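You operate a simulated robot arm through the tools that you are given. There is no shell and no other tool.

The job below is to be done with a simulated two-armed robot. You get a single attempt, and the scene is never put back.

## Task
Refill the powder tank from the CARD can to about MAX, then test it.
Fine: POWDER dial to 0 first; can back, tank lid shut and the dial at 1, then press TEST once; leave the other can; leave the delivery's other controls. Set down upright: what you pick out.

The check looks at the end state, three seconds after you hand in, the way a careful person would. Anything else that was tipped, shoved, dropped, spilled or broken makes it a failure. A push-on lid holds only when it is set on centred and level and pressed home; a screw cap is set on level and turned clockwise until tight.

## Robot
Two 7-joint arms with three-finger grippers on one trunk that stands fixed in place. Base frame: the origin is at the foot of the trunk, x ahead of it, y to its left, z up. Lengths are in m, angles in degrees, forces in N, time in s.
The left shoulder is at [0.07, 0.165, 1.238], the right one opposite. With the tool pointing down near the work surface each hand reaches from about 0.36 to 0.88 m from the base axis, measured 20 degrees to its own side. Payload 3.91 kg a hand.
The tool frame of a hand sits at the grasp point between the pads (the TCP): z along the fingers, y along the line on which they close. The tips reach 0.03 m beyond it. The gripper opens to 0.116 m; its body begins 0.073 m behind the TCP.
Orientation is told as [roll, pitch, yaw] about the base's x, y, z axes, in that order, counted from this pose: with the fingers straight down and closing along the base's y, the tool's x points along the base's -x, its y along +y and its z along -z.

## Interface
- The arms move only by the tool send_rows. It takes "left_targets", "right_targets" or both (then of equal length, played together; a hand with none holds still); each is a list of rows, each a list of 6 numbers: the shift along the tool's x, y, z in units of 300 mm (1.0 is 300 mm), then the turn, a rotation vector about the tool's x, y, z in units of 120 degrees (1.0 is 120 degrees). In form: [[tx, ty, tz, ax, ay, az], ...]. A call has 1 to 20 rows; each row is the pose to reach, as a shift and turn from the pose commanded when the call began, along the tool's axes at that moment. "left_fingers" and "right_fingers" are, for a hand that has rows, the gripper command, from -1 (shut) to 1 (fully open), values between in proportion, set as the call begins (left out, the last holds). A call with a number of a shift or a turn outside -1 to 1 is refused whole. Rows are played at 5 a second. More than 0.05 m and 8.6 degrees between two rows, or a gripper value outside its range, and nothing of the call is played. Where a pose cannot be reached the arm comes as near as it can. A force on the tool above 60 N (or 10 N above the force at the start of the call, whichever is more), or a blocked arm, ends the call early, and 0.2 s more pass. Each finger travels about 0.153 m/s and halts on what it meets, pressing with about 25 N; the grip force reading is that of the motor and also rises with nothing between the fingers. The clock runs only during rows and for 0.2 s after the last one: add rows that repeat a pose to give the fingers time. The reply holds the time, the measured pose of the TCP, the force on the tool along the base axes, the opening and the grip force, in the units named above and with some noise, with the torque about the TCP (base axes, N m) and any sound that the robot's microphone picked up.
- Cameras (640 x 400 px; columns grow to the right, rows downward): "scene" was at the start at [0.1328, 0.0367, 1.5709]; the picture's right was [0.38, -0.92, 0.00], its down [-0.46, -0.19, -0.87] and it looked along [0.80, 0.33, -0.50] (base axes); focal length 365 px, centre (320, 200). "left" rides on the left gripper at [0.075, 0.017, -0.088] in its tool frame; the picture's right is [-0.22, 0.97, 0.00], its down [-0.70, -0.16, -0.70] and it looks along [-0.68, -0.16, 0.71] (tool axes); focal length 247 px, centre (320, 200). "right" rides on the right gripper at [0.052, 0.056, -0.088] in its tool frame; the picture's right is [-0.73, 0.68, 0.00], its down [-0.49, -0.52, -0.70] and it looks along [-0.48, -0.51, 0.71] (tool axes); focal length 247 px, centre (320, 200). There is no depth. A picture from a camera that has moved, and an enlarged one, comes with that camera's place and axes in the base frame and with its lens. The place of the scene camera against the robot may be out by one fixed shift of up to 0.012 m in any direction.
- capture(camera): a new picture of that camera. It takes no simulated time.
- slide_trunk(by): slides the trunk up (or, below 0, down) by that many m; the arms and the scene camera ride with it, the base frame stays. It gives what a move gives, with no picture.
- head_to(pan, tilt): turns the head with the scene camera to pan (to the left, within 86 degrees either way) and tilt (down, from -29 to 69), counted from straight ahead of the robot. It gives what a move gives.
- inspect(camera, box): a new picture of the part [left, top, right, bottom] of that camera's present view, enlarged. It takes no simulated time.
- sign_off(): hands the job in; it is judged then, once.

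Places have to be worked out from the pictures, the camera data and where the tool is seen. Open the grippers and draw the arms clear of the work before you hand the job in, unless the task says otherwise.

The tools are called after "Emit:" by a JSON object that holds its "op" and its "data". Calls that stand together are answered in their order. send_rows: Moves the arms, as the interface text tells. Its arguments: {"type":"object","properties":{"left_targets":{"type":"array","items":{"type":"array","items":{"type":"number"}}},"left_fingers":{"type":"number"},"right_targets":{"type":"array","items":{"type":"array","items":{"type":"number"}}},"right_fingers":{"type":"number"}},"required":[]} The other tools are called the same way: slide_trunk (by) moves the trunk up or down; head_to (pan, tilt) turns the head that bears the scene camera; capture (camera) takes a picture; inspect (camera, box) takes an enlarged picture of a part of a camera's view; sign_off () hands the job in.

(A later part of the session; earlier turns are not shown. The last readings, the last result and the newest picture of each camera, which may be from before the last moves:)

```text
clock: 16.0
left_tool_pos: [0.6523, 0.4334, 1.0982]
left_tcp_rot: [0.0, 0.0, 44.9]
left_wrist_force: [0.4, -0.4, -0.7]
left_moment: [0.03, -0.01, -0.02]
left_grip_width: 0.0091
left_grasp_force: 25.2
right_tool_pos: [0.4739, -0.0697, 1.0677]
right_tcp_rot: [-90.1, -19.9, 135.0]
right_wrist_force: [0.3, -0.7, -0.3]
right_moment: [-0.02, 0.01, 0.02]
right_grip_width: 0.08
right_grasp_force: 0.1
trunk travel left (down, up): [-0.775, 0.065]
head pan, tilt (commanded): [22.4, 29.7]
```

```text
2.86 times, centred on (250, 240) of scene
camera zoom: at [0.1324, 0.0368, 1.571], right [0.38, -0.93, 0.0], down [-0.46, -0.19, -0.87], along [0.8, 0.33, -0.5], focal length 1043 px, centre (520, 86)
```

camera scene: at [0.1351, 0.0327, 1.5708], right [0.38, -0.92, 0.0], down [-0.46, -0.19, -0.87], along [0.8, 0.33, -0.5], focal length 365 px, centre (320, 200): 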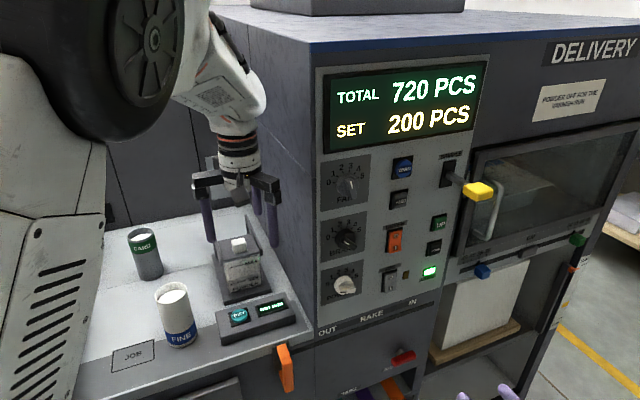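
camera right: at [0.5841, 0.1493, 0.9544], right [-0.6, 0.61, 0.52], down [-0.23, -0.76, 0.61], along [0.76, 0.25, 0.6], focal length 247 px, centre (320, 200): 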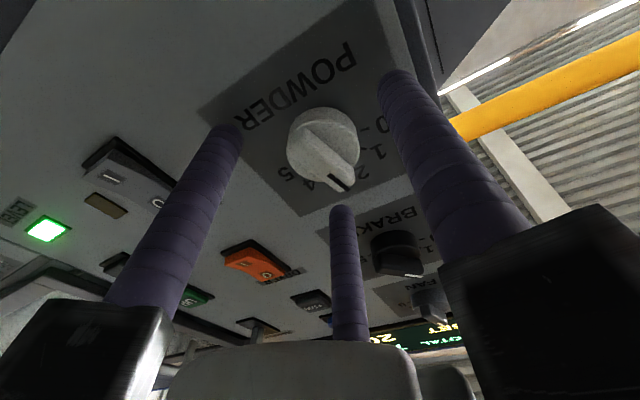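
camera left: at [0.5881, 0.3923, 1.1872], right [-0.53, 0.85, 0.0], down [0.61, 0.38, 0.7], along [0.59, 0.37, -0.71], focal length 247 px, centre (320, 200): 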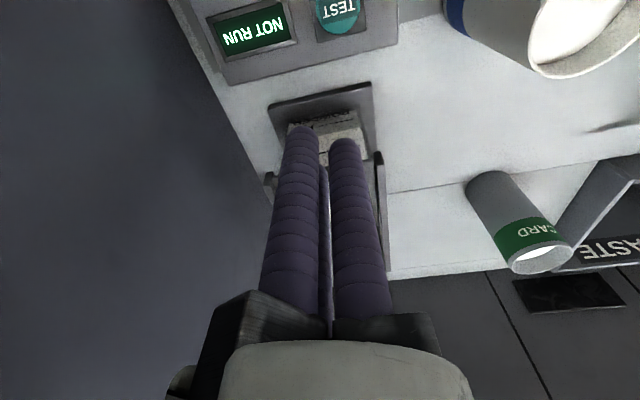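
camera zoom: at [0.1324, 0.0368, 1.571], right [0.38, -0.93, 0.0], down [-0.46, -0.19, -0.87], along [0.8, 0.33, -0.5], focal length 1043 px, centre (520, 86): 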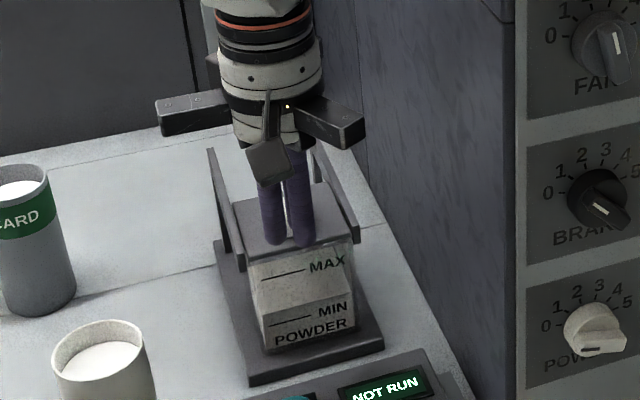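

The shut fingers stand centred just in front of the lid, tips at z≈1.068. I'll lower 16 mm and creep forward about 45 mm to meet the knob and start the lid sliding.

Emit:
{"op": "send_rows", "data": {"left_targets": [[0, 0, 0.0533, 0, 0, 0], [-0.04, 0, 0.0533, 0, 0, 0], [-0.08, 0, 0.0533, 0, 0, 0], [-0.11, 0, 0.0533, 0, 0, 0], [-0.14, 0, 0.0533, 0, 0, 0]]}}

Emit:
{"op": "capture", "data": {"camera": "left"}}

Emit:
{"op": "inspect", "data": {"camera": "scene", "box": [190, 170, 310, 310]}}

```text
clock: 17.2
left_tool_pos: [0.6802, 0.4619, 1.0808]
left_tcp_rot: [0.0, 0.0, 44.9]
left_wrist_force: [-1.1, -0.8, 0.2]
left_moment: [-0.03, 0.03, 0.01]
left_grip_width: 0.009
left_grasp_force: 24.7
right_tool_pos: [0.4734, -0.068, 1.0686]
right_tcp_rot: [-90.1, -20.0, 135.0]
right_wrist_force: [-0.7, 0.6, -0.4]
right_moment: [0.02, 0.0, -0.03]
right_grip_width: 0.0801
right_grasp_force: 0.1
trunk travel left (down, up): [-0.775, 0.065]
head pan, tilt (commanded): [22.4, 29.7]
```

```text
taken
camera left: at [0.617, 0.4216, 1.1705], right [-0.53, 0.85, 0.0], down [0.61, 0.38, 0.7], along [0.59, 0.37, -0.71], focal length 247 px, centre (320, 200)
```

left: 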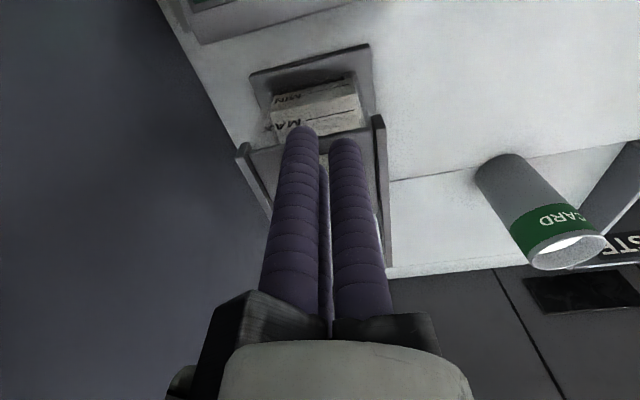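

```text
2.86 times, centred on (250, 240) of scene
camera zoom: at [0.1326, 0.0365, 1.571], right [0.38, -0.93, 0.0], down [-0.46, -0.19, -0.87], along [0.8, 0.33, -0.5], focal length 1043 px, centre (520, 86)
```

zoom: 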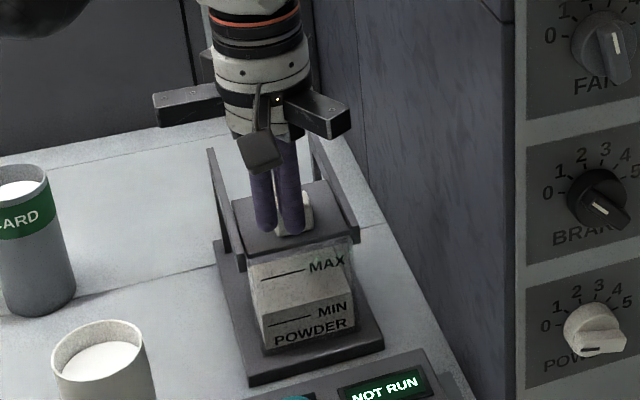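

The fingers have just reached the knob (it shows right behind them, slightly to the right) with little force. I'll shift 6 mm right to be central on it and push the lid back about 65 mm, then look.

Emit:
{"op": "send_rows", "data": {"left_targets": [[0.01, -0.02, 0, 0, 0, 0], [-0.03, -0.02, 0, 0, 0, 0], [-0.07, -0.02, 0, 0, 0, 0], [-0.11, -0.02, 0, 0, 0, 0], [-0.15, -0.02, 0, 0, 0, 0], [-0.19, -0.02, 0, 0, 0, 0], [-0.22, -0.02, 0, 0, 0, 0]]}}

Emit:
{"op": "capture", "data": {"camera": "left"}}

Emit:
{"op": "inspect", "data": {"camera": "scene", "box": [190, 170, 310, 310]}}

```text
clock: 18.8
left_tool_pos: [0.7328, 0.5055, 1.0821]
left_tcp_rot: [0.0, 0.0, 45.0]
left_wrist_force: [0.1, 0.1, 3.0]
left_moment: [-0.01, -0.11, -0.01]
left_grip_width: 0.0093
left_grasp_force: 24.8
right_tool_pos: [0.4731, -0.0682, 1.0671]
right_tcp_rot: [-90.1, -19.9, 135.1]
right_wrist_force: [-0.3, 0.2, -0.4]
right_moment: [0.0, 0.0, -0.05]
right_grip_width: 0.0801
right_grasp_force: 0.1
trunk travel left (down, up): [-0.775, 0.065]
head pan, tilt (commanded): [22.4, 29.7]
```

```text
taken
camera left: at [0.668, 0.4641, 1.1711], right [-0.53, 0.85, 0.0], down [0.61, 0.38, 0.7], along [0.59, 0.37, -0.71], focal length 247 px, centre (320, 200)
```

left: 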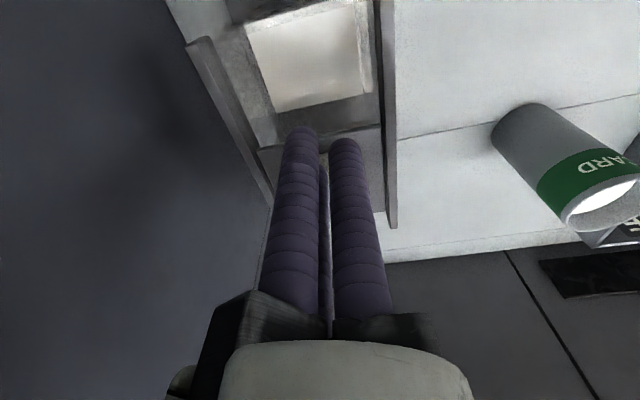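

```text
2.86 times, centred on (250, 240) of scene
camera zoom: at [0.1327, 0.0368, 1.5709], right [0.38, -0.92, 0.0], down [-0.46, -0.19, -0.87], along [0.8, 0.33, -0.5], focal length 1043 px, centre (520, 86)
```

zoom: 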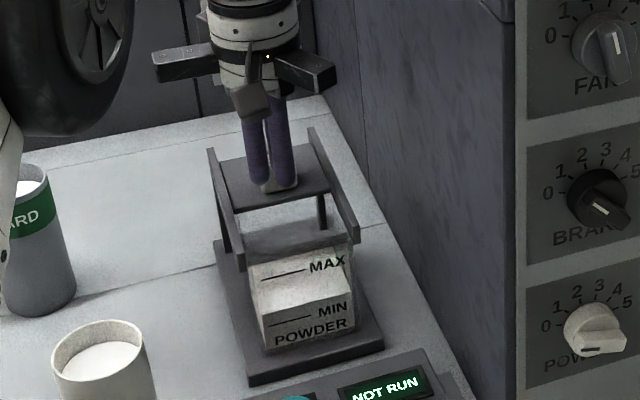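

The lid is open: the left camera sees straight into the tank, white powder low inside, and the lid rests back on the rails. I'll back off the knob, rise clear and look at the CARD can.

Emit:
{"op": "send_rows", "data": {"left_targets": [[0.04, 0, 0, 0, 0, 0], [0.08, 0, -0.1, 0, 0, 0], [0.12, 0, -0.23, 0, 0, 0], [0.17, 0.08, -0.37, 0, 0, 0], [0.22, 0.18, -0.5, 0, 0, 0], [0.27, 0.28, -0.6, 0, 0, 0]]}}

Emit:
{"op": "send_rows", "data": {"left_targets": [[0, 0, 0, 0, 0, 0], [0, 0, 0, 0, 0, 0]], "left_fingers": 1}}

Emit:
{"op": "capture", "data": {"camera": "left"}}

Emit:
{"op": "capture", "data": {"camera": "scene"}}

```text
refused: row 4 steps farther than a row can; nothing moved
```

```text
clock: 19.4
left_tool_pos: [0.7349, 0.5055, 1.0793]
left_tcp_rot: [0.1, 0.1, 45.0]
left_wrist_force: [0.1, 0.4, 0.1]
left_moment: [-0.03, 0.04, 0.04]
left_grip_width: 0.1162
left_grasp_force: 0.0
right_tool_pos: [0.4756, -0.0686, 1.0671]
right_tcp_rot: [-90.0, -20.0, 135.1]
right_wrist_force: [0.3, -0.1, 0.1]
right_moment: [-0.02, 0.0, 0.0]
right_grip_width: 0.0801
right_grasp_force: 0.1
trunk travel left (down, up): [-0.775, 0.065]
head pan, tilt (commanded): [22.4, 29.7]
```

```text
taken
camera left: at [0.67, 0.4649, 1.1689], right [-0.53, 0.85, 0.0], down [0.61, 0.38, 0.7], along [0.59, 0.37, -0.72], focal length 247 px, centre (320, 200)
```

left: 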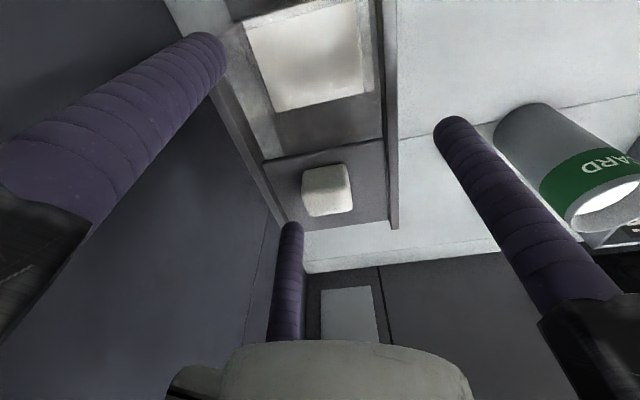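

```text
taken
camera scene: at [0.1355, 0.0379, 1.5705], right [0.38, -0.93, 0.0], down [-0.46, -0.19, -0.87], along [0.8, 0.33, -0.5], focal length 365 px, centre (320, 200)
```

scene: 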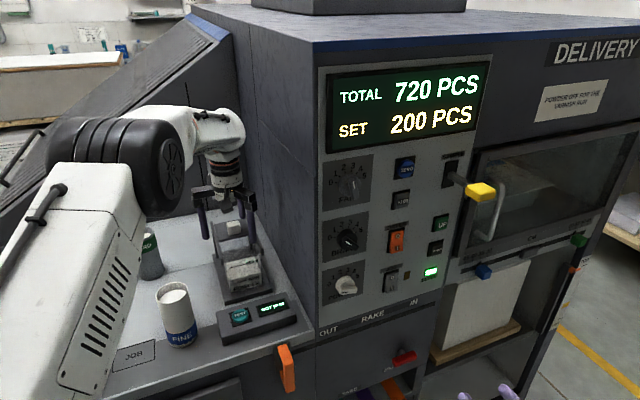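

The first call was refused for a too-long step, so only the fingers opened (harmlessly — opened fully, lid unmoved). Now I'll rise straight up and then back and left in shorter steps.

Emit:
{"op": "send_rows", "data": {"left_targets": [[0, 0, -0.12, 0, 0, 0], [0, 0, -0.25, 0, 0, 0], [0, 0, -0.4, 0, 0, 0], [0.05, 0.08, -0.5, 0, 0, 0], [0.1, 0.2, -0.55, 0, 0, 0], [0.15, 0.32, -0.6, 0, 0, 0], [0.15, 0.32, -0.6, 0, 0, 0]]}}

Emit:
{"op": "capture", "data": {"camera": "left"}}

Emit:
{"op": "inspect", "data": {"camera": "scene", "box": [100, 190, 310, 340]}}

```text
clock: 21.0
left_tool_pos: [0.635, 0.5424, 1.2637]
left_tcp_rot: [0.0, -0.1, 44.9]
left_wrist_force: [0.5, -0.5, -0.4]
left_moment: [0.01, -0.01, -0.04]
left_grip_width: 0.1158
left_grasp_force: 0.2
right_tool_pos: [0.4749, -0.0672, 1.0672]
right_tcp_rot: [-90.0, -20.1, 134.9]
right_wrist_force: [0.5, -0.6, 0.8]
right_moment: [-0.04, -0.01, 0.04]
right_grip_width: 0.08
right_grasp_force: 0.0
trunk travel left (down, up): [-0.775, 0.065]
head pan, tilt (commanded): [22.4, 29.7]
```

```text
taken
camera left: at [0.5708, 0.5014, 1.3525], right [-0.53, 0.85, 0.0], down [0.61, 0.38, 0.7], along [0.59, 0.37, -0.71], focal length 247 px, centre (320, 200)
```

left: 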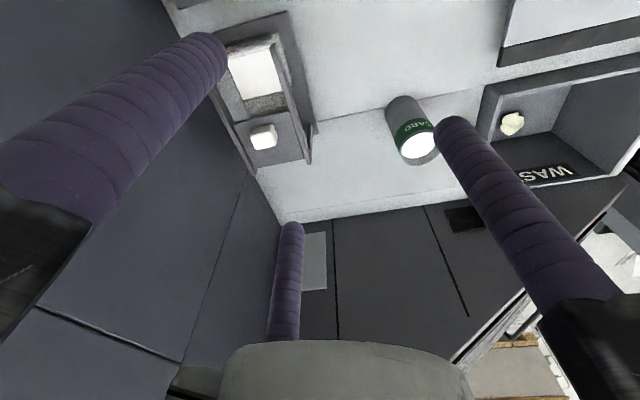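

```text
2.67 times, centred on (205, 265) of scene
camera zoom: at [0.1341, 0.0363, 1.5708], right [0.38, -0.93, 0.0], down [-0.46, -0.19, -0.87], along [0.8, 0.33, -0.5], focal length 973 px, centre (627, 27)
```

zoom: 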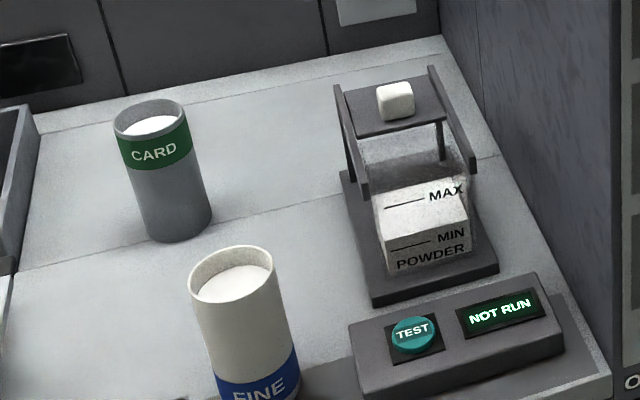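

The tank stands open and the CARD can is in plain view. I'll enlarge the CARD can from the left camera to fix its place and size.

Emit:
{"op": "inspect", "data": {"camera": "left", "box": [370, 80, 450, 180]}}

Emit:
{"op": "inspect", "data": {"camera": "left", "box": [200, 20, 340, 180]}}

Emit:
{"op": "inspect", "data": {"camera": "scene", "box": [120, 215, 190, 295]}}

```text
4.00 times, centred on (410, 130) of left
camera zoom: at [0.5708, 0.5014, 1.3525], right [-0.53, 0.85, 0.0], down [0.61, 0.38, 0.7], along [0.59, 0.37, -0.71], focal length 988 px, centre (-40, 480)
```

zoom: 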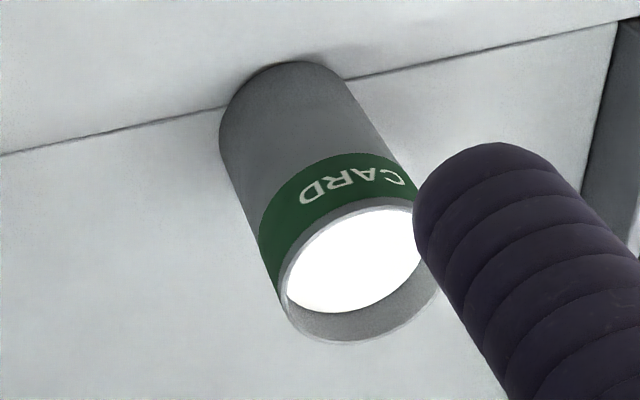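

```text
2.50 times, centred on (270, 100) of left
camera zoom: at [0.5708, 0.5014, 1.3525], right [-0.53, 0.85, 0.0], down [0.61, 0.38, 0.7], along [0.59, 0.37, -0.71], focal length 617 px, centre (445, 450)
```

zoom: 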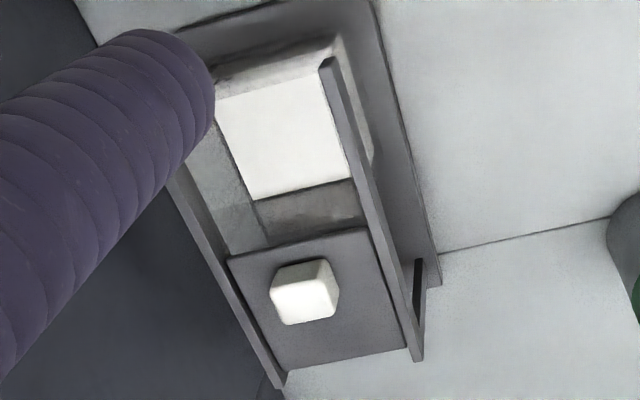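

```text
5.00 times, centred on (155, 255) of scene
camera zoom: at [0.1341, 0.0363, 1.5708], right [0.38, -0.93, 0.0], down [-0.46, -0.19, -0.87], along [0.8, 0.33, -0.5], focal length 1825 px, centre (1145, -75)
```

zoom: 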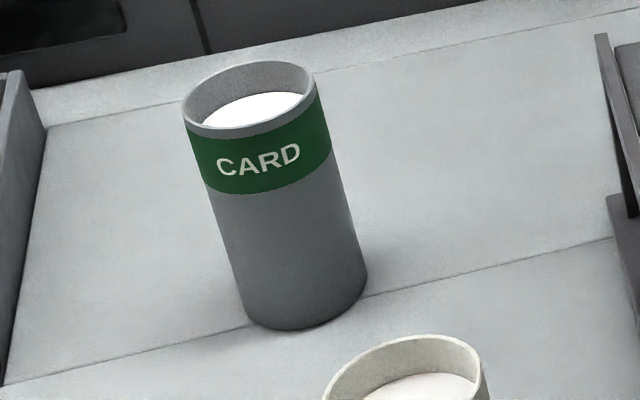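

My views of CARD disagree by a couple of centimetres in depth, so I need another angle. I'll turn the left hand to the intended side-grasp pose (pointing 40° left of ahead, 30° down, thumb up) high above the table; this also tests the wrist's reach there.

Emit:
{"op": "send_rows", "data": {"left_targets": [[-0.0072, 0.0325, 0.0152, -0.0269, -0.0293, 0.0508], [-0.0144, 0.065, 0.0304, -0.0537, -0.0587, 0.1016], [-0.0216, 0.0975, 0.0456, -0.0806, -0.088, 0.1524], [-0.0289, 0.13, 0.0609, -0.1075, -0.1173, 0.2032], [-0.0361, 0.1625, 0.0761, -0.1344, -0.1466, 0.254], [-0.0433, 0.195, 0.0913, -0.1612, -0.176, 0.3048], [-0.0505, 0.2275, 0.1065, -0.1881, -0.2053, 0.3556], [-0.0577, 0.26, 0.1217, -0.215, -0.2346, 0.4063], [-0.0649, 0.2925, 0.1369, -0.2418, -0.264, 0.4571], [-0.0721, 0.325, 0.1521, -0.2687, -0.2933, 0.5079], [-0.0794, 0.3575, 0.1674, -0.2956, -0.3226, 0.5587], [-0.0866, 0.39, 0.1826, -0.3225, -0.3519, 0.6095], [-0.0938, 0.4225, 0.1978, -0.3493, -0.3813, 0.6603], [-0.101, 0.455, 0.213, -0.3762, -0.4106, 0.7111], [-0.101, 0.455, 0.213, -0.3762, -0.4106, 0.7111]]}}

Emit:
{"op": "capture", "data": {"camera": "left"}}

Emit:
{"op": "capture", "data": {"camera": "scene"}}

```text
clock: 24.2
left_tool_pos: [0.5569, 0.6598, 1.1989]
left_tcp_rot: [60.1, 0.1, -50.2]
left_wrist_force: [-1.1, 0.1, 0.5]
left_moment: [0.02, 0.01, 0.01]
left_grip_width: 0.1159
left_grasp_force: 0.0
right_tool_pos: [0.4736, -0.0692, 1.0675]
right_tcp_rot: [-90.2, -20.0, 135.0]
right_wrist_force: [0.9, 0.3, -0.5]
right_moment: [-0.03, -0.01, 0.0]
right_grip_width: 0.0798
right_grasp_force: 0.2
trunk travel left (down, up): [-0.775, 0.065]
head pan, tilt (commanded): [22.4, 29.7]
```

```text
taken
camera left: at [0.458, 0.6723, 1.258], right [0.52, 0.14, 0.84], down [-0.08, -0.97, 0.21], along [0.85, -0.18, -0.49], focal length 247 px, centre (320, 200)
```

left: 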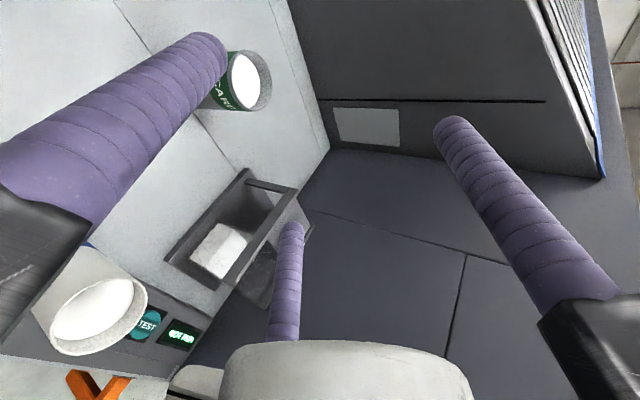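

```text
taken
camera scene: at [0.1325, 0.0363, 1.571], right [0.38, -0.92, 0.0], down [-0.46, -0.19, -0.87], along [0.8, 0.33, -0.5], focal length 365 px, centre (320, 200)
```

scene: 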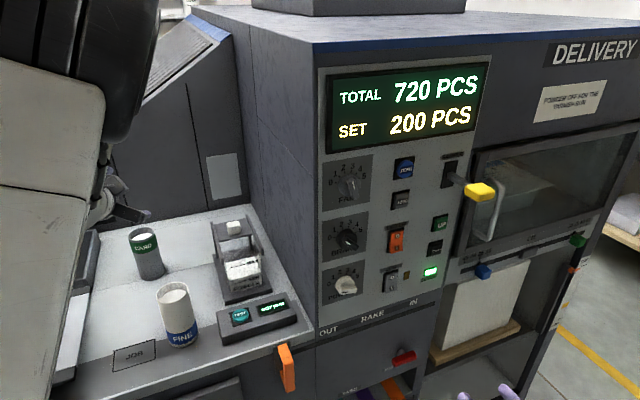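

The pose is reachable and CARD shows at the upper left of this view. I'll enlarge it to triangulate.

Emit:
{"op": "inspect", "data": {"camera": "left", "box": [190, 30, 300, 130]}}

Emit:
{"op": "inspect", "data": {"camera": "left", "box": [140, 150, 330, 320]}}

```text
4.00 times, centred on (245, 80) of left
camera zoom: at [0.458, 0.6723, 1.258], right [0.52, 0.14, 0.84], down [-0.08, -0.97, 0.21], along [0.85, -0.18, -0.49], focal length 988 px, centre (620, 680)
```

zoom: 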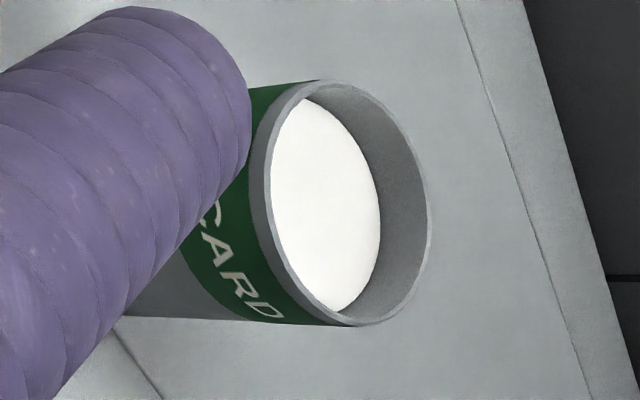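

```text
2.35 times, centred on (235, 235) of left
camera zoom: at [0.458, 0.6723, 1.258], right [0.52, 0.14, 0.84], down [-0.08, -0.97, 0.21], along [0.85, -0.18, -0.49], focal length 581 px, centre (520, 118)
```

zoom: 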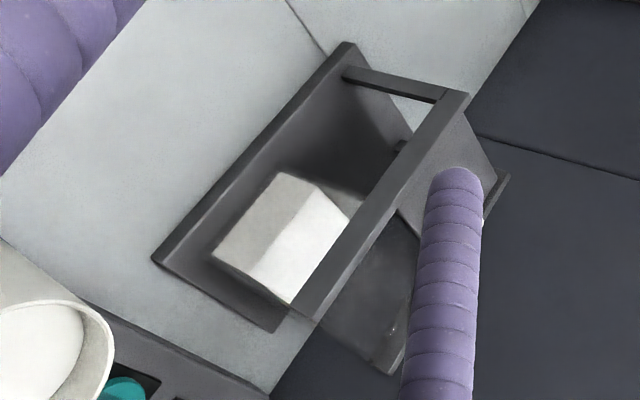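

Combining the views, CARD's axis is at about (0.661, 0.743), rim z≈1.031, radius 34 mm. I'll drop to a standoff 150 mm back along the tool axis from the grasp point, clear of FINE, and look again.

Emit:
{"op": "send_rows", "data": {"left_targets": [[-0.0029, -0.0889, 0.0593, 0, 0, 0], [-0.0058, -0.1779, 0.1187, 0, 0, 0], [-0.0088, -0.2668, 0.178, 0, 0, 0], [-0.0117, -0.3557, 0.2373, 0, 0, 0], [-0.0117, -0.3557, 0.2373, 0, 0, 0]], "left_fingers": 1}}

Emit:
{"op": "capture", "data": {"camera": "left"}}

Emit:
{"op": "inspect", "data": {"camera": "scene", "box": [80, 180, 280, 350]}}

```text
clock: 25.4
left_tool_pos: [0.5678, 0.6626, 1.0721]
left_tcp_rot: [60.1, 0.0, -50.1]
left_wrist_force: [-1.4, -0.2, 0.9]
left_moment: [-0.05, -0.03, 0.03]
left_grip_width: 0.1162
left_grasp_force: 0.0
right_tool_pos: [0.474, -0.0676, 1.0691]
right_tcp_rot: [-90.1, -20.1, 135.0]
right_wrist_force: [0.0, -0.2, 0.6]
right_moment: [-0.02, 0.0, 0.02]
right_grip_width: 0.0797
right_grasp_force: 0.1
trunk travel left (down, up): [-0.775, 0.065]
head pan, tilt (commanded): [22.4, 29.7]
```

```text
taken
camera left: at [0.4671, 0.6755, 1.1314], right [0.52, 0.14, 0.84], down [-0.08, -0.97, 0.21], along [0.85, -0.18, -0.49], focal length 247 px, centre (320, 200)
```

left: 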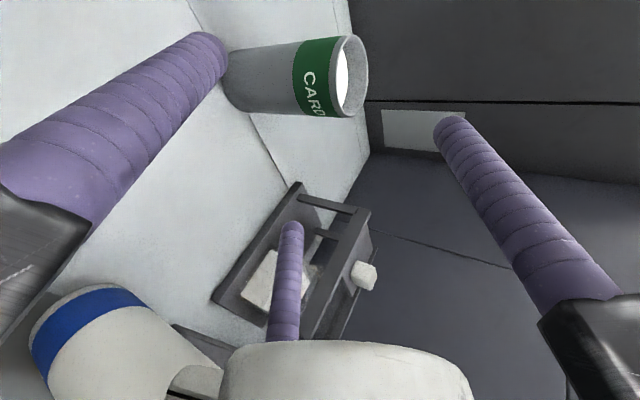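

```text
2.35 times, centred on (180, 265) of scene
camera zoom: at [0.1317, 0.0363, 1.5711], right [0.38, -0.92, 0.0], down [-0.46, -0.19, -0.87], along [0.8, 0.33, -0.5], focal length 859 px, centre (649, 47)
```

zoom: 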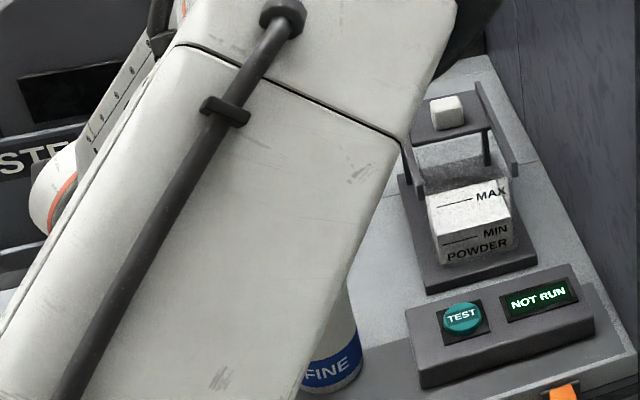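

The scene camera is now blocked by the arm, so I'll rely on the left camera. I'll enlarge CARD here for a last position check.

Emit:
{"op": "inspect", "data": {"camera": "left", "box": [220, 20, 380, 130]}}

Emit:
{"op": "inspect", "data": {"camera": "left", "box": [20, 270, 260, 400]}}

```text
3.64 times, centred on (300, 75) of left
camera zoom: at [0.4671, 0.6755, 1.1314], right [0.52, 0.14, 0.84], down [-0.08, -0.97, 0.21], along [0.85, -0.18, -0.49], focal length 898 px, centre (393, 654)
```

zoom: 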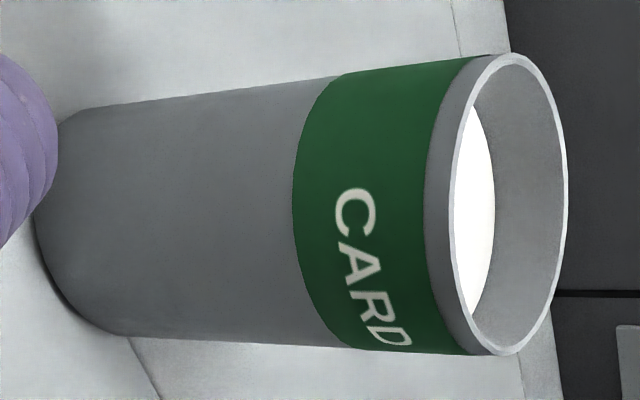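

```text
2.67 times, centred on (140, 335) of left
camera zoom: at [0.4671, 0.6755, 1.1314], right [0.52, 0.14, 0.84], down [-0.08, -0.97, 0.21], along [0.85, -0.18, -0.49], focal length 659 px, centre (800, -160)
```

zoom: 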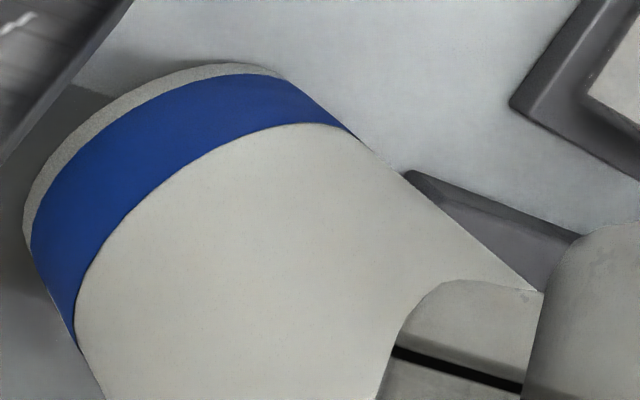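

CARD's rim centre is consistently (0.662, 0.743, 1.032); the remaining move is 149 mm straight along the tool axis. I'll go 100 mm first and check clearances.

Emit:
{"op": "send_rows", "data": {"left_targets": [[0.001, -0.001, 0.1, 0, 0, 0], [0.002, -0.002, 0.2, 0, 0, 0], [0.004, -0.003, 0.28, 0, 0, 0], [0.004, -0.003, 0.333, 0, 0, 0], [0.004, -0.003, 0.333, 0, 0, 0]]}}

Emit:
{"op": "capture", "data": {"camera": "left"}}

Emit:
{"op": "capture", "data": {"camera": "scene"}}

```text
clock: 26.6
left_tool_pos: [0.6325, 0.7179, 1.0202]
left_tcp_rot: [60.1, 0.0, -49.9]
left_wrist_force: [-0.4, -0.1, -0.2]
left_moment: [-0.01, 0.04, -0.03]
left_grip_width: 0.1161
left_grasp_force: 0.1
right_tool_pos: [0.4731, -0.0683, 1.0684]
right_tcp_rot: [-90.2, -20.0, 135.0]
right_wrist_force: [0.2, 0.0, -0.6]
right_moment: [0.01, -0.02, 0.0]
right_grip_width: 0.0799
right_grasp_force: 0.1
trunk travel left (down, up): [-0.775, 0.065]
head pan, tilt (commanded): [22.4, 29.7]
```

```text
taken
camera left: at [0.5328, 0.7317, 1.0799], right [0.52, 0.14, 0.84], down [-0.08, -0.97, 0.21], along [0.85, -0.18, -0.49], focal length 247 px, centre (320, 200)
```

left: 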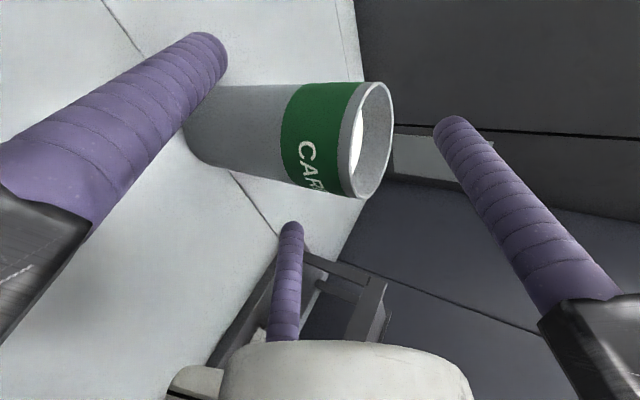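

```text
taken
camera scene: at [0.1322, 0.0361, 1.571], right [0.38, -0.92, 0.0], down [-0.46, -0.19, -0.87], along [0.8, 0.33, -0.5], focal length 365 px, centre (320, 200)
```

scene: 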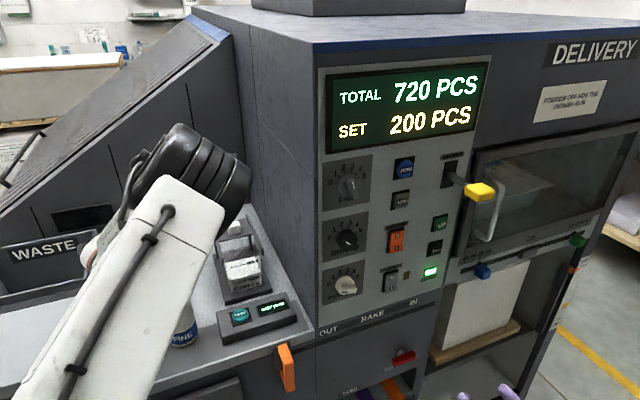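

The can sits properly between the open fingers, about 50 mm ahead. I'll complete the approach slowly.

Emit:
{"op": "send_rows", "data": {"left_targets": [[0, 0, 0.055, 0, 0, 0], [0, 0, 0.11, 0, 0, 0], [0, 0, 0.16, 0, 0, 0], [0, 0, 0.16, 0, 0, 0]]}}

Emit:
{"op": "capture", "data": {"camera": "left"}}

```text
clock: 27.6
left_tool_pos: [0.6641, 0.7446, 0.9954]
left_tcp_rot: [60.0, 0.0, -50.0]
left_wrist_force: [-0.1, -1.2, 0.0]
left_moment: [0.01, 0.02, -0.01]
left_grip_width: 0.116
left_grasp_force: 0.1
right_tool_pos: [0.4751, -0.069, 1.0671]
right_tcp_rot: [-90.1, -20.0, 135.1]
right_wrist_force: [-0.2, 0.3, 0.4]
right_moment: [-0.01, -0.01, 0.0]
right_grip_width: 0.08
right_grasp_force: 0.1
trunk travel left (down, up): [-0.775, 0.065]
head pan, tilt (commanded): [22.4, 29.7]
```

```text
taken
camera left: at [0.5651, 0.7571, 1.0553], right [0.52, 0.14, 0.84], down [-0.08, -0.97, 0.21], along [0.85, -0.18, -0.49], focal length 247 px, centre (320, 200)
```

left: 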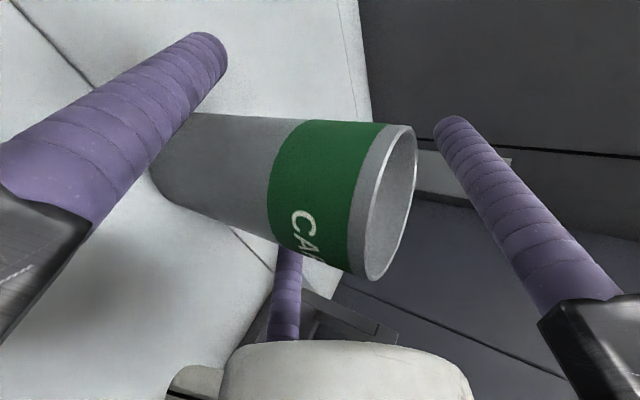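

The can lies centrally between the three fingers, and the thumb clears the rim. I'll close the grip.

Emit:
{"op": "send_rows", "data": {"left_targets": [[0, 0, 0, 0, 0, 0], [0, 0, 0, 0, 0, 0], [0, 0, 0, 0, 0, 0], [0, 0, 0, 0, 0, 0]], "left_fingers": -0.3}}

Emit:
{"op": "capture", "data": {"camera": "left"}}

Emit:
{"op": "inspect", "data": {"camera": "scene", "box": [80, 180, 280, 350]}}

```text
clock: 28.6
left_tool_pos: [0.6647, 0.7416, 1.0026]
left_tcp_rot: [60.6, -0.1, -50.1]
left_wrist_force: [9.5, 8.8, 33.9]
left_moment: [0.2, -0.96, 0.15]
left_grip_width: 0.0732
left_grasp_force: 25.0
right_tool_pos: [0.4725, -0.0711, 1.0677]
right_tcp_rot: [-90.3, -20.0, 135.0]
right_wrist_force: [-0.4, 0.2, -0.1]
right_moment: [-0.01, 0.0, 0.04]
right_grip_width: 0.0802
right_grasp_force: 0.1
trunk travel left (down, up): [-0.775, 0.065]
head pan, tilt (commanded): [22.4, 29.7]
```

```text
taken
camera left: at [0.5649, 0.755, 1.0616], right [0.51, 0.14, 0.85], down [-0.08, -0.98, 0.21], along [0.86, -0.17, -0.49], focal length 247 px, centre (320, 200)
```

left: 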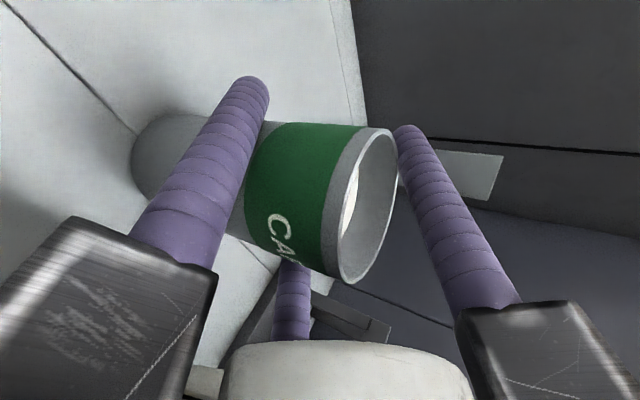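

```text
2.35 times, centred on (180, 265) of scene
camera zoom: at [0.1298, 0.033, 1.5716], right [0.38, -0.93, 0.0], down [-0.46, -0.19, -0.87], along [0.8, 0.33, -0.49], focal length 859 px, centre (649, 47)
```

zoom: 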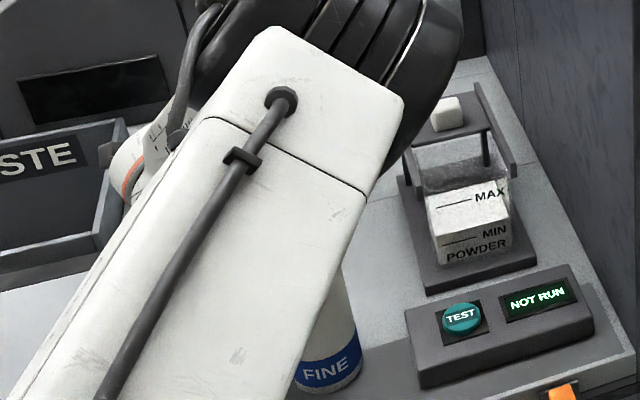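

The grip holds but the thumb on the rim presses the can down (34 N on the wrist, hand lifted 7 mm). I'll raise the commanded pose 8 mm to relieve that and see whether the grip keeps the can without slipping.

Emit:
{"op": "send_rows", "data": {"left_targets": [[0, 0.0115, -0.0067, 0, 0, 0], [0, 0.0231, -0.0133, 0, 0, 0], [0, 0.0231, -0.0133, 0, 0, 0]]}}

Emit:
{"op": "capture", "data": {"camera": "left"}}

```text
clock: 29.4
left_tool_pos: [0.6635, 0.7427, 1.0036]
left_tcp_rot: [59.7, 0.1, -50.2]
left_wrist_force: [1.8, -3.1, 7.9]
left_moment: [-0.16, -0.41, -0.08]
left_grip_width: 0.0731
left_grasp_force: 25.2
right_tool_pos: [0.4732, -0.0698, 1.0669]
right_tcp_rot: [-90.1, -20.0, 135.0]
right_wrist_force: [-0.3, -0.4, 0.3]
right_moment: [-0.03, -0.03, -0.02]
right_grip_width: 0.0799
right_grasp_force: 0.0
trunk travel left (down, up): [-0.775, 0.065]
head pan, tilt (commanded): [22.4, 29.7]
```

```text
taken
camera left: at [0.5637, 0.755, 1.0629], right [0.52, 0.14, 0.84], down [-0.08, -0.97, 0.21], along [0.85, -0.18, -0.5], focal length 247 px, centre (320, 200)
```

left: 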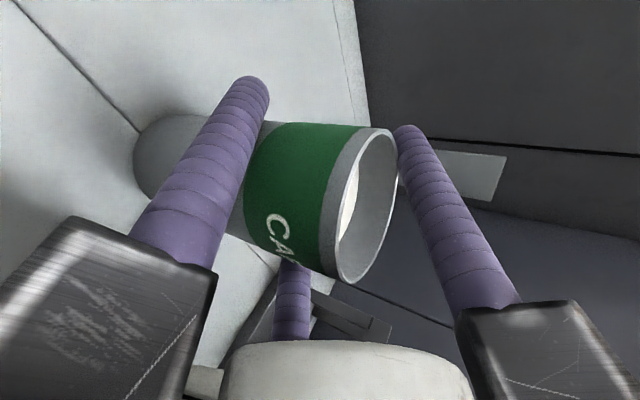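

The force fell to 8 N with the same grip, so nothing slips. I'll lift another 12 mm and check the can comes along.

Emit:
{"op": "send_rows", "data": {"left_targets": [[0, 0.0115, -0.0067, 0, 0, 0], [0, 0.0231, -0.0133, 0, 0, 0], [0, 0.0346, -0.02, 0, 0, 0], [0, 0.0346, -0.02, 0, 0, 0]]}}

Emit:
{"op": "capture", "data": {"camera": "left"}}

```text
clock: 30.4
left_tool_pos: [0.6639, 0.7456, 1.0154]
left_tcp_rot: [59.8, 0.0, -50.0]
left_wrist_force: [0.1, -0.3, -0.3]
left_moment: [0.0, -0.05, 0.01]
left_grip_width: 0.073
left_grasp_force: 25.0
right_tool_pos: [0.4737, -0.0671, 1.0681]
right_tcp_rot: [-90.0, -20.0, 135.1]
right_wrist_force: [-0.6, -0.6, 0.0]
right_moment: [-0.01, -0.04, 0.02]
right_grip_width: 0.0801
right_grasp_force: 0.0
trunk travel left (down, up): [-0.775, 0.065]
head pan, tilt (commanded): [22.4, 29.7]
```

```text
taken
camera left: at [0.5643, 0.7582, 1.0746], right [0.52, 0.14, 0.84], down [-0.08, -0.97, 0.21], along [0.85, -0.18, -0.49], focal length 247 px, centre (320, 200)
```

left: 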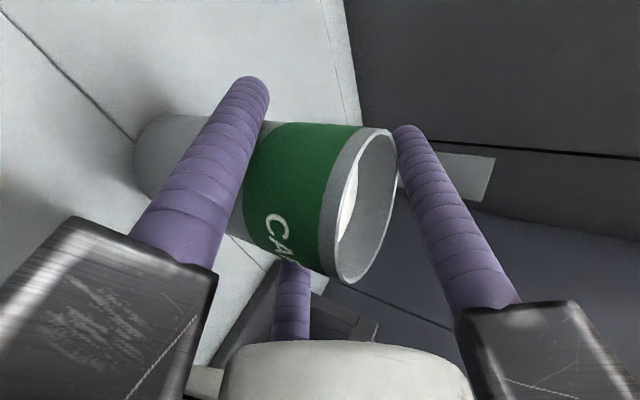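

The can is lifted and rides steadily in the grip. I'll raise it to a safe carrying height (bottom about z 1.09).

Emit:
{"op": "send_rows", "data": {"left_targets": [[0, 0.08, -0.0462, 0, 0, 0], [0, 0.17, -0.0982, 0, 0, 0], [0, 0.27, -0.1559, 0, 0, 0], [0, 0.37, -0.2136, 0, 0, 0], [0, 0.45, -0.2598, 0, 0, 0], [0, 0.505, -0.2916, 0, 0, 0], [0, 0.505, -0.2916, 0, 0, 0]]}}

Emit:
{"op": "capture", "data": {"camera": "left"}}

Emit:
{"op": "capture", "data": {"camera": "scene"}}

```text
clock: 32.0
left_tool_pos: [0.6634, 0.7442, 1.1908]
left_tcp_rot: [60.0, 0.0, -50.0]
left_wrist_force: [0.2, 0.1, -1.1]
left_moment: [0.01, -0.02, -0.02]
left_grip_width: 0.0727
left_grasp_force: 24.6
right_tool_pos: [0.4746, -0.0681, 1.067]
right_tcp_rot: [-90.1, -20.1, 135.0]
right_wrist_force: [-0.3, 0.2, -0.6]
right_moment: [0.01, 0.01, 0.0]
right_grip_width: 0.08
right_grasp_force: 0.1
trunk travel left (down, up): [-0.775, 0.065]
head pan, tilt (commanded): [22.4, 29.7]
```

```text
taken
camera left: at [0.5638, 0.757, 1.2504], right [0.52, 0.14, 0.84], down [-0.08, -0.97, 0.21], along [0.85, -0.18, -0.49], focal length 247 px, centre (320, 200)
```

left: 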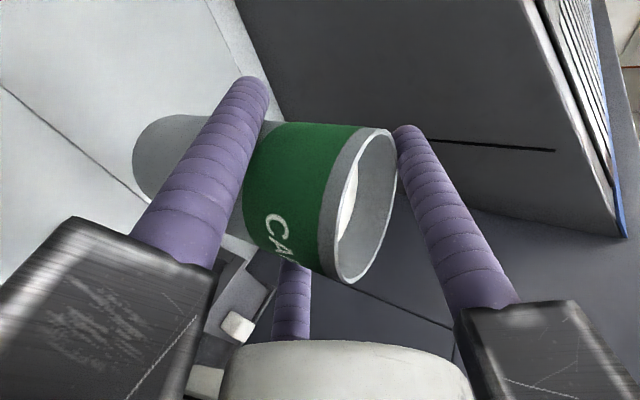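

```text
taken
camera scene: at [0.1336, 0.0369, 1.5708], right [0.38, -0.92, 0.0], down [-0.46, -0.19, -0.87], along [0.8, 0.33, -0.5], focal length 365 px, centre (320, 200)
```

scene: 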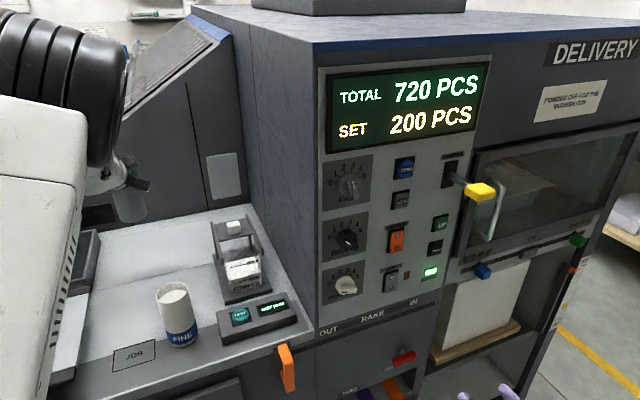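

The can is up, and my measurements put the tank opening's centre at about (0.714, 0.484), top z≈1.04. I'll carry the can upright to just left of and above the opening.

Emit:
{"op": "send_rows", "data": {"left_targets": [[-0.0987, -0.0358, -0.062, 0, 0, 0], [-0.1973, -0.0715, -0.1239, 0, 0, 0], [-0.296, -0.1073, -0.1859, 0, 0, 0], [-0.3947, -0.143, -0.2478, 0, 0, 0], [-0.4933, -0.1788, -0.3098, 0, 0, 0], [-0.592, -0.2145, -0.3717, 0, 0, 0], [-0.592, -0.2145, -0.3717, 0, 0, 0]]}}

Emit:
{"op": "capture", "data": {"camera": "left"}}

Emit:
{"op": "capture", "data": {"camera": "scene"}}

```text
clock: 33.6
left_tool_pos: [0.6754, 0.5327, 1.1864]
left_tcp_rot: [59.5, -0.3, -49.6]
left_wrist_force: [0.1, 0.0, -1.6]
left_moment: [0.0, -0.02, -0.04]
left_grip_width: 0.0729
left_grasp_force: 25.5
right_tool_pos: [0.4742, -0.067, 1.0669]
right_tcp_rot: [-89.9, -20.0, 135.0]
right_wrist_force: [0.1, -0.2, -0.1]
right_moment: [0.03, -0.04, 0.01]
right_grip_width: 0.08
right_grasp_force: 0.1
trunk travel left (down, up): [-0.775, 0.065]
head pan, tilt (commanded): [22.4, 29.7]
```

```text
taken
camera left: at [0.5754, 0.5452, 1.2456], right [0.52, 0.15, 0.84], down [-0.07, -0.97, 0.22], along [0.85, -0.17, -0.49], focal length 247 px, centre (320, 200)
```

left: 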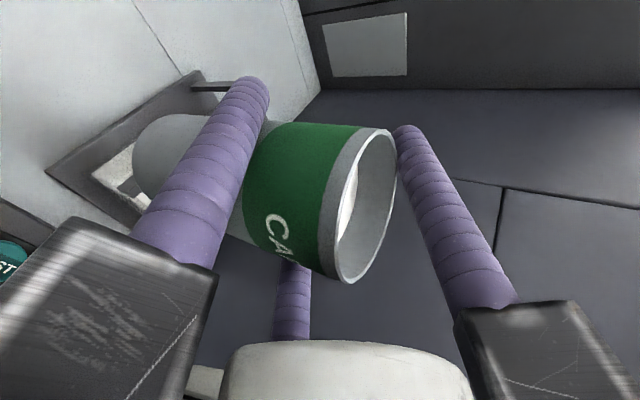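

```text
taken
camera scene: at [0.1333, 0.0384, 1.5708], right [0.38, -0.92, 0.0], down [-0.46, -0.19, -0.87], along [0.8, 0.33, -0.5], focal length 365 px, centre (320, 200)
```

scene: 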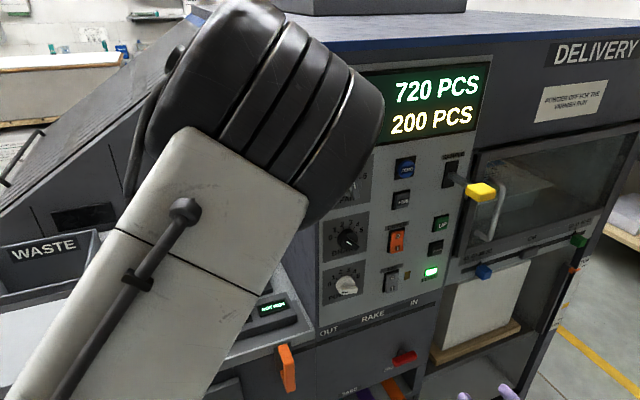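

The arm now blocks the scene view, and tilting from this heading would swing the wrist toward the delivery unit's corner. I'll turn the upright can 25° clockwise about the vertical so that, when tilted, the hand comes straight from the front.

Emit:
{"op": "send_rows", "data": {"left_targets": [[-0.0042, 0.0095, 0.0164, 0, -0.0451, 0.026], [-0.0083, 0.019, 0.0328, 0, -0.0902, 0.0521], [-0.0125, 0.0285, 0.0493, 0, -0.1353, 0.0781], [-0.0167, 0.038, 0.0657, 0, -0.1804, 0.1042], [-0.0167, 0.038, 0.0657, 0, -0.1804, 0.1042], [-0.0167, 0.038, 0.0657, 0, -0.1804, 0.1042]]}}

Emit:
{"op": "capture", "data": {"camera": "left"}}

Emit:
{"op": "capture", "data": {"camera": "scene"}}

```text
clock: 35.0
left_tool_pos: [0.6996, 0.5365, 1.1911]
left_tcp_rot: [60.0, 0.1, -75.0]
left_wrist_force: [0.3, 0.4, -0.9]
left_moment: [0.05, -0.02, 0.04]
left_grip_width: 0.0725
left_grasp_force: 25.2
right_tool_pos: [0.4731, -0.0679, 1.066]
right_tcp_rot: [-90.1, -20.0, 134.9]
right_wrist_force: [-0.2, 0.0, -0.7]
right_moment: [0.03, -0.03, 0.02]
right_grip_width: 0.0799
right_grasp_force: 0.1
trunk travel left (down, up): [-0.775, 0.065]
head pan, tilt (commanded): [22.4, 29.7]
```

```text
taken
camera left: at [0.6152, 0.5902, 1.25], right [0.53, -0.09, 0.84], down [-0.48, -0.85, 0.21], along [0.7, -0.52, -0.49], focal length 247 px, centre (320, 200)
```

left: 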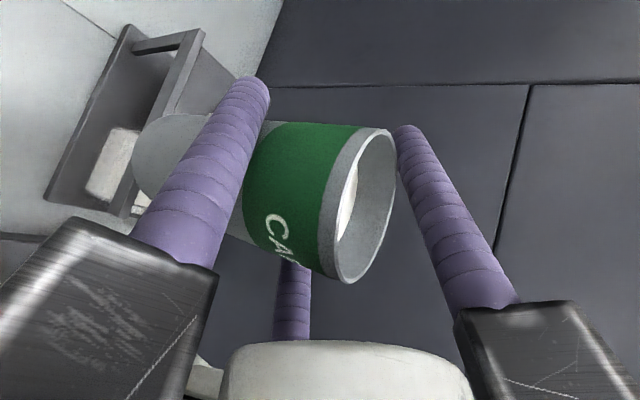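

```text
taken
camera scene: at [0.1329, 0.0365, 1.5709], right [0.38, -0.93, 0.0], down [-0.46, -0.19, -0.87], along [0.8, 0.33, -0.5], focal length 365 px, centre (320, 200)
```

scene: 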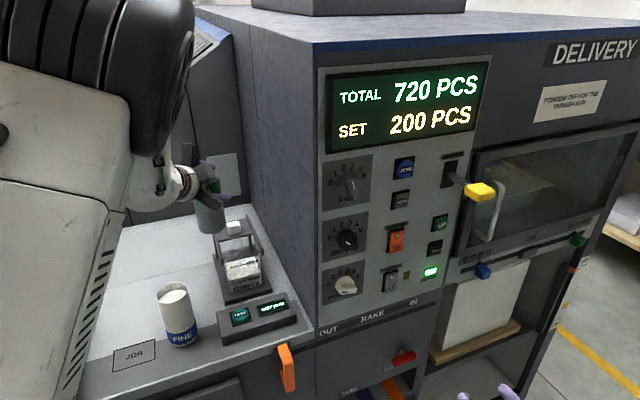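

The elbow swung left and the scene camera again sees tank and can. I'll enlarge it to check where the can sits relative to the opening.

Emit:
{"op": "inspect", "data": {"camera": "scene", "box": [150, 130, 310, 310]}}

```text
2.22 times, centred on (230, 220) of scene
camera zoom: at [0.1329, 0.0365, 1.5709], right [0.38, -0.93, 0.0], down [-0.46, -0.19, -0.87], along [0.8, 0.33, -0.5], focal length 811 px, centre (520, 156)
```

zoom: 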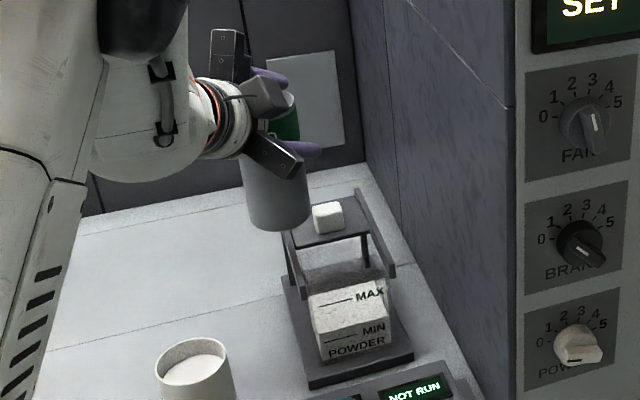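

The can hangs upright just left of the opening. I'll start tilting it about the level forward axis, keeping the lip over the opening: first to 30°, with the hand lowering as it goes.

Emit:
{"op": "send_rows", "data": {"left_targets": [[0.01, -0.0231, 0.0133, 0, 0.0313, 0.0541], [0.0193, -0.0548, 0.0317, 0, 0.0625, 0.1083], [0.0117, -0.1126, 0.065, 0, 0.0938, 0.1624], [0.0037, -0.168, 0.097, 0, 0.125, 0.2165], [0.0037, -0.168, 0.097, 0, 0.125, 0.2165]]}}

Emit:
{"op": "inspect", "data": {"camera": "scene", "box": [150, 130, 310, 310]}}

Emit:
{"op": "capture", "data": {"camera": "left"}}

```text
clock: 36.2
left_tool_pos: [0.6986, 0.5395, 1.1315]
left_tcp_rot: [60.0, 29.9, -75.0]
left_wrist_force: [0.1, -0.4, -1.1]
left_moment: [-0.03, -0.01, -0.01]
left_grip_width: 0.0727
left_grasp_force: 24.9
right_tool_pos: [0.4735, -0.0681, 1.0673]
right_tcp_rot: [-90.0, -20.1, 135.0]
right_wrist_force: [0.7, 0.0, -0.5]
right_moment: [0.03, 0.03, -0.02]
right_grip_width: 0.08
right_grasp_force: 0.0
trunk travel left (down, up): [-0.775, 0.065]
head pan, tilt (commanded): [22.4, 29.7]
```

```text
2.22 times, centred on (230, 220) of scene
camera zoom: at [0.1319, 0.0379, 1.571], right [0.38, -0.92, 0.0], down [-0.46, -0.19, -0.87], along [0.8, 0.33, -0.5], focal length 811 px, centre (520, 156)
```

zoom: 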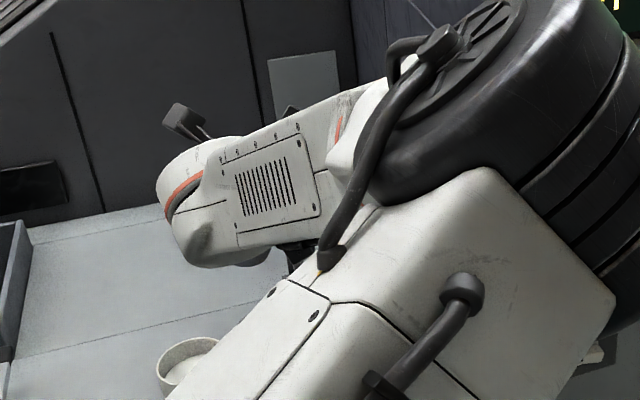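

```text
taken
camera left: at [0.6247, 0.5557, 1.2204], right [0.63, -0.47, 0.62], down [-0.48, -0.86, -0.16], along [0.61, -0.19, -0.77], focal length 247 px, centre (320, 200)
```

left: 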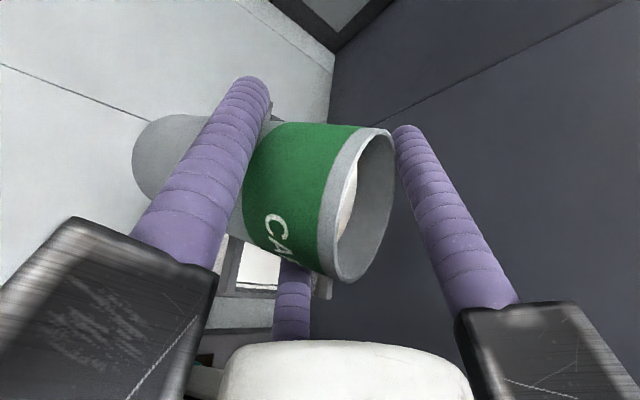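

The arm changed its elbow posture and blocks the scene view again. I'll look at the whole scene and think about using the right camera to watch the tank.

Emit:
{"op": "capture", "data": {"camera": "scene"}}

Emit:
{"op": "capture", "data": {"camera": "right"}}

Emit:
{"op": "inspect", "data": {"camera": "left", "box": [200, 100, 420, 330]}}

```text
taken
camera scene: at [0.1319, 0.0379, 1.571], right [0.38, -0.92, 0.0], down [-0.46, -0.19, -0.87], along [0.8, 0.33, -0.5], focal length 365 px, centre (320, 200)
```

scene: 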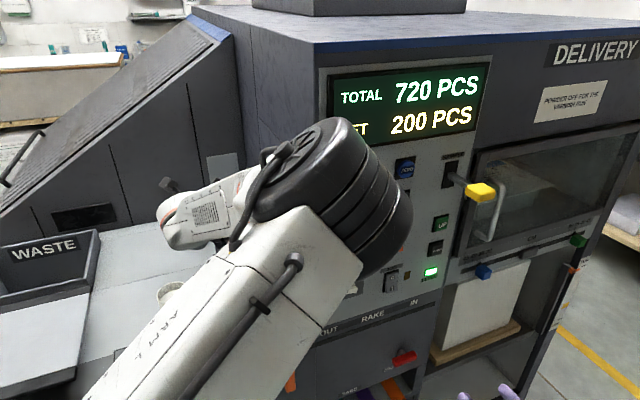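

```text
taken
camera right: at [0.4319, -0.1518, 0.9973], right [-0.65, 0.65, -0.39], down [-0.69, -0.3, 0.66], along [0.31, 0.7, 0.65], focal length 247 px, centre (320, 200)
```

right: 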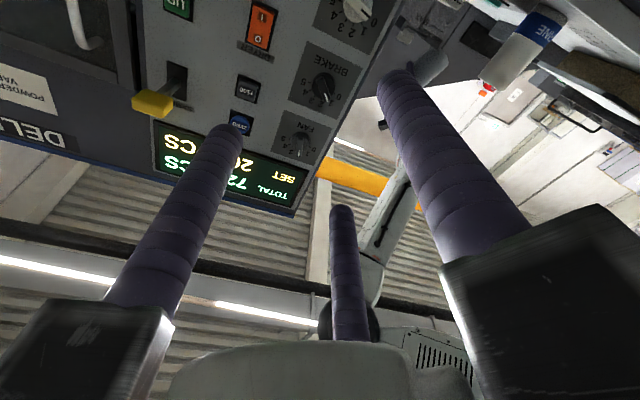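

```text
1.74 times, centred on (310, 215) of left
camera zoom: at [0.6247, 0.5557, 1.2204], right [0.63, -0.47, 0.62], down [-0.48, -0.86, -0.16], along [0.61, -0.19, -0.77], focal length 430 px, centre (337, 174)
```

zoom: 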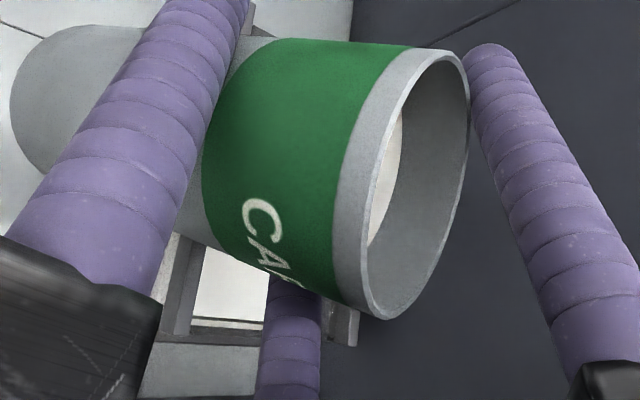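

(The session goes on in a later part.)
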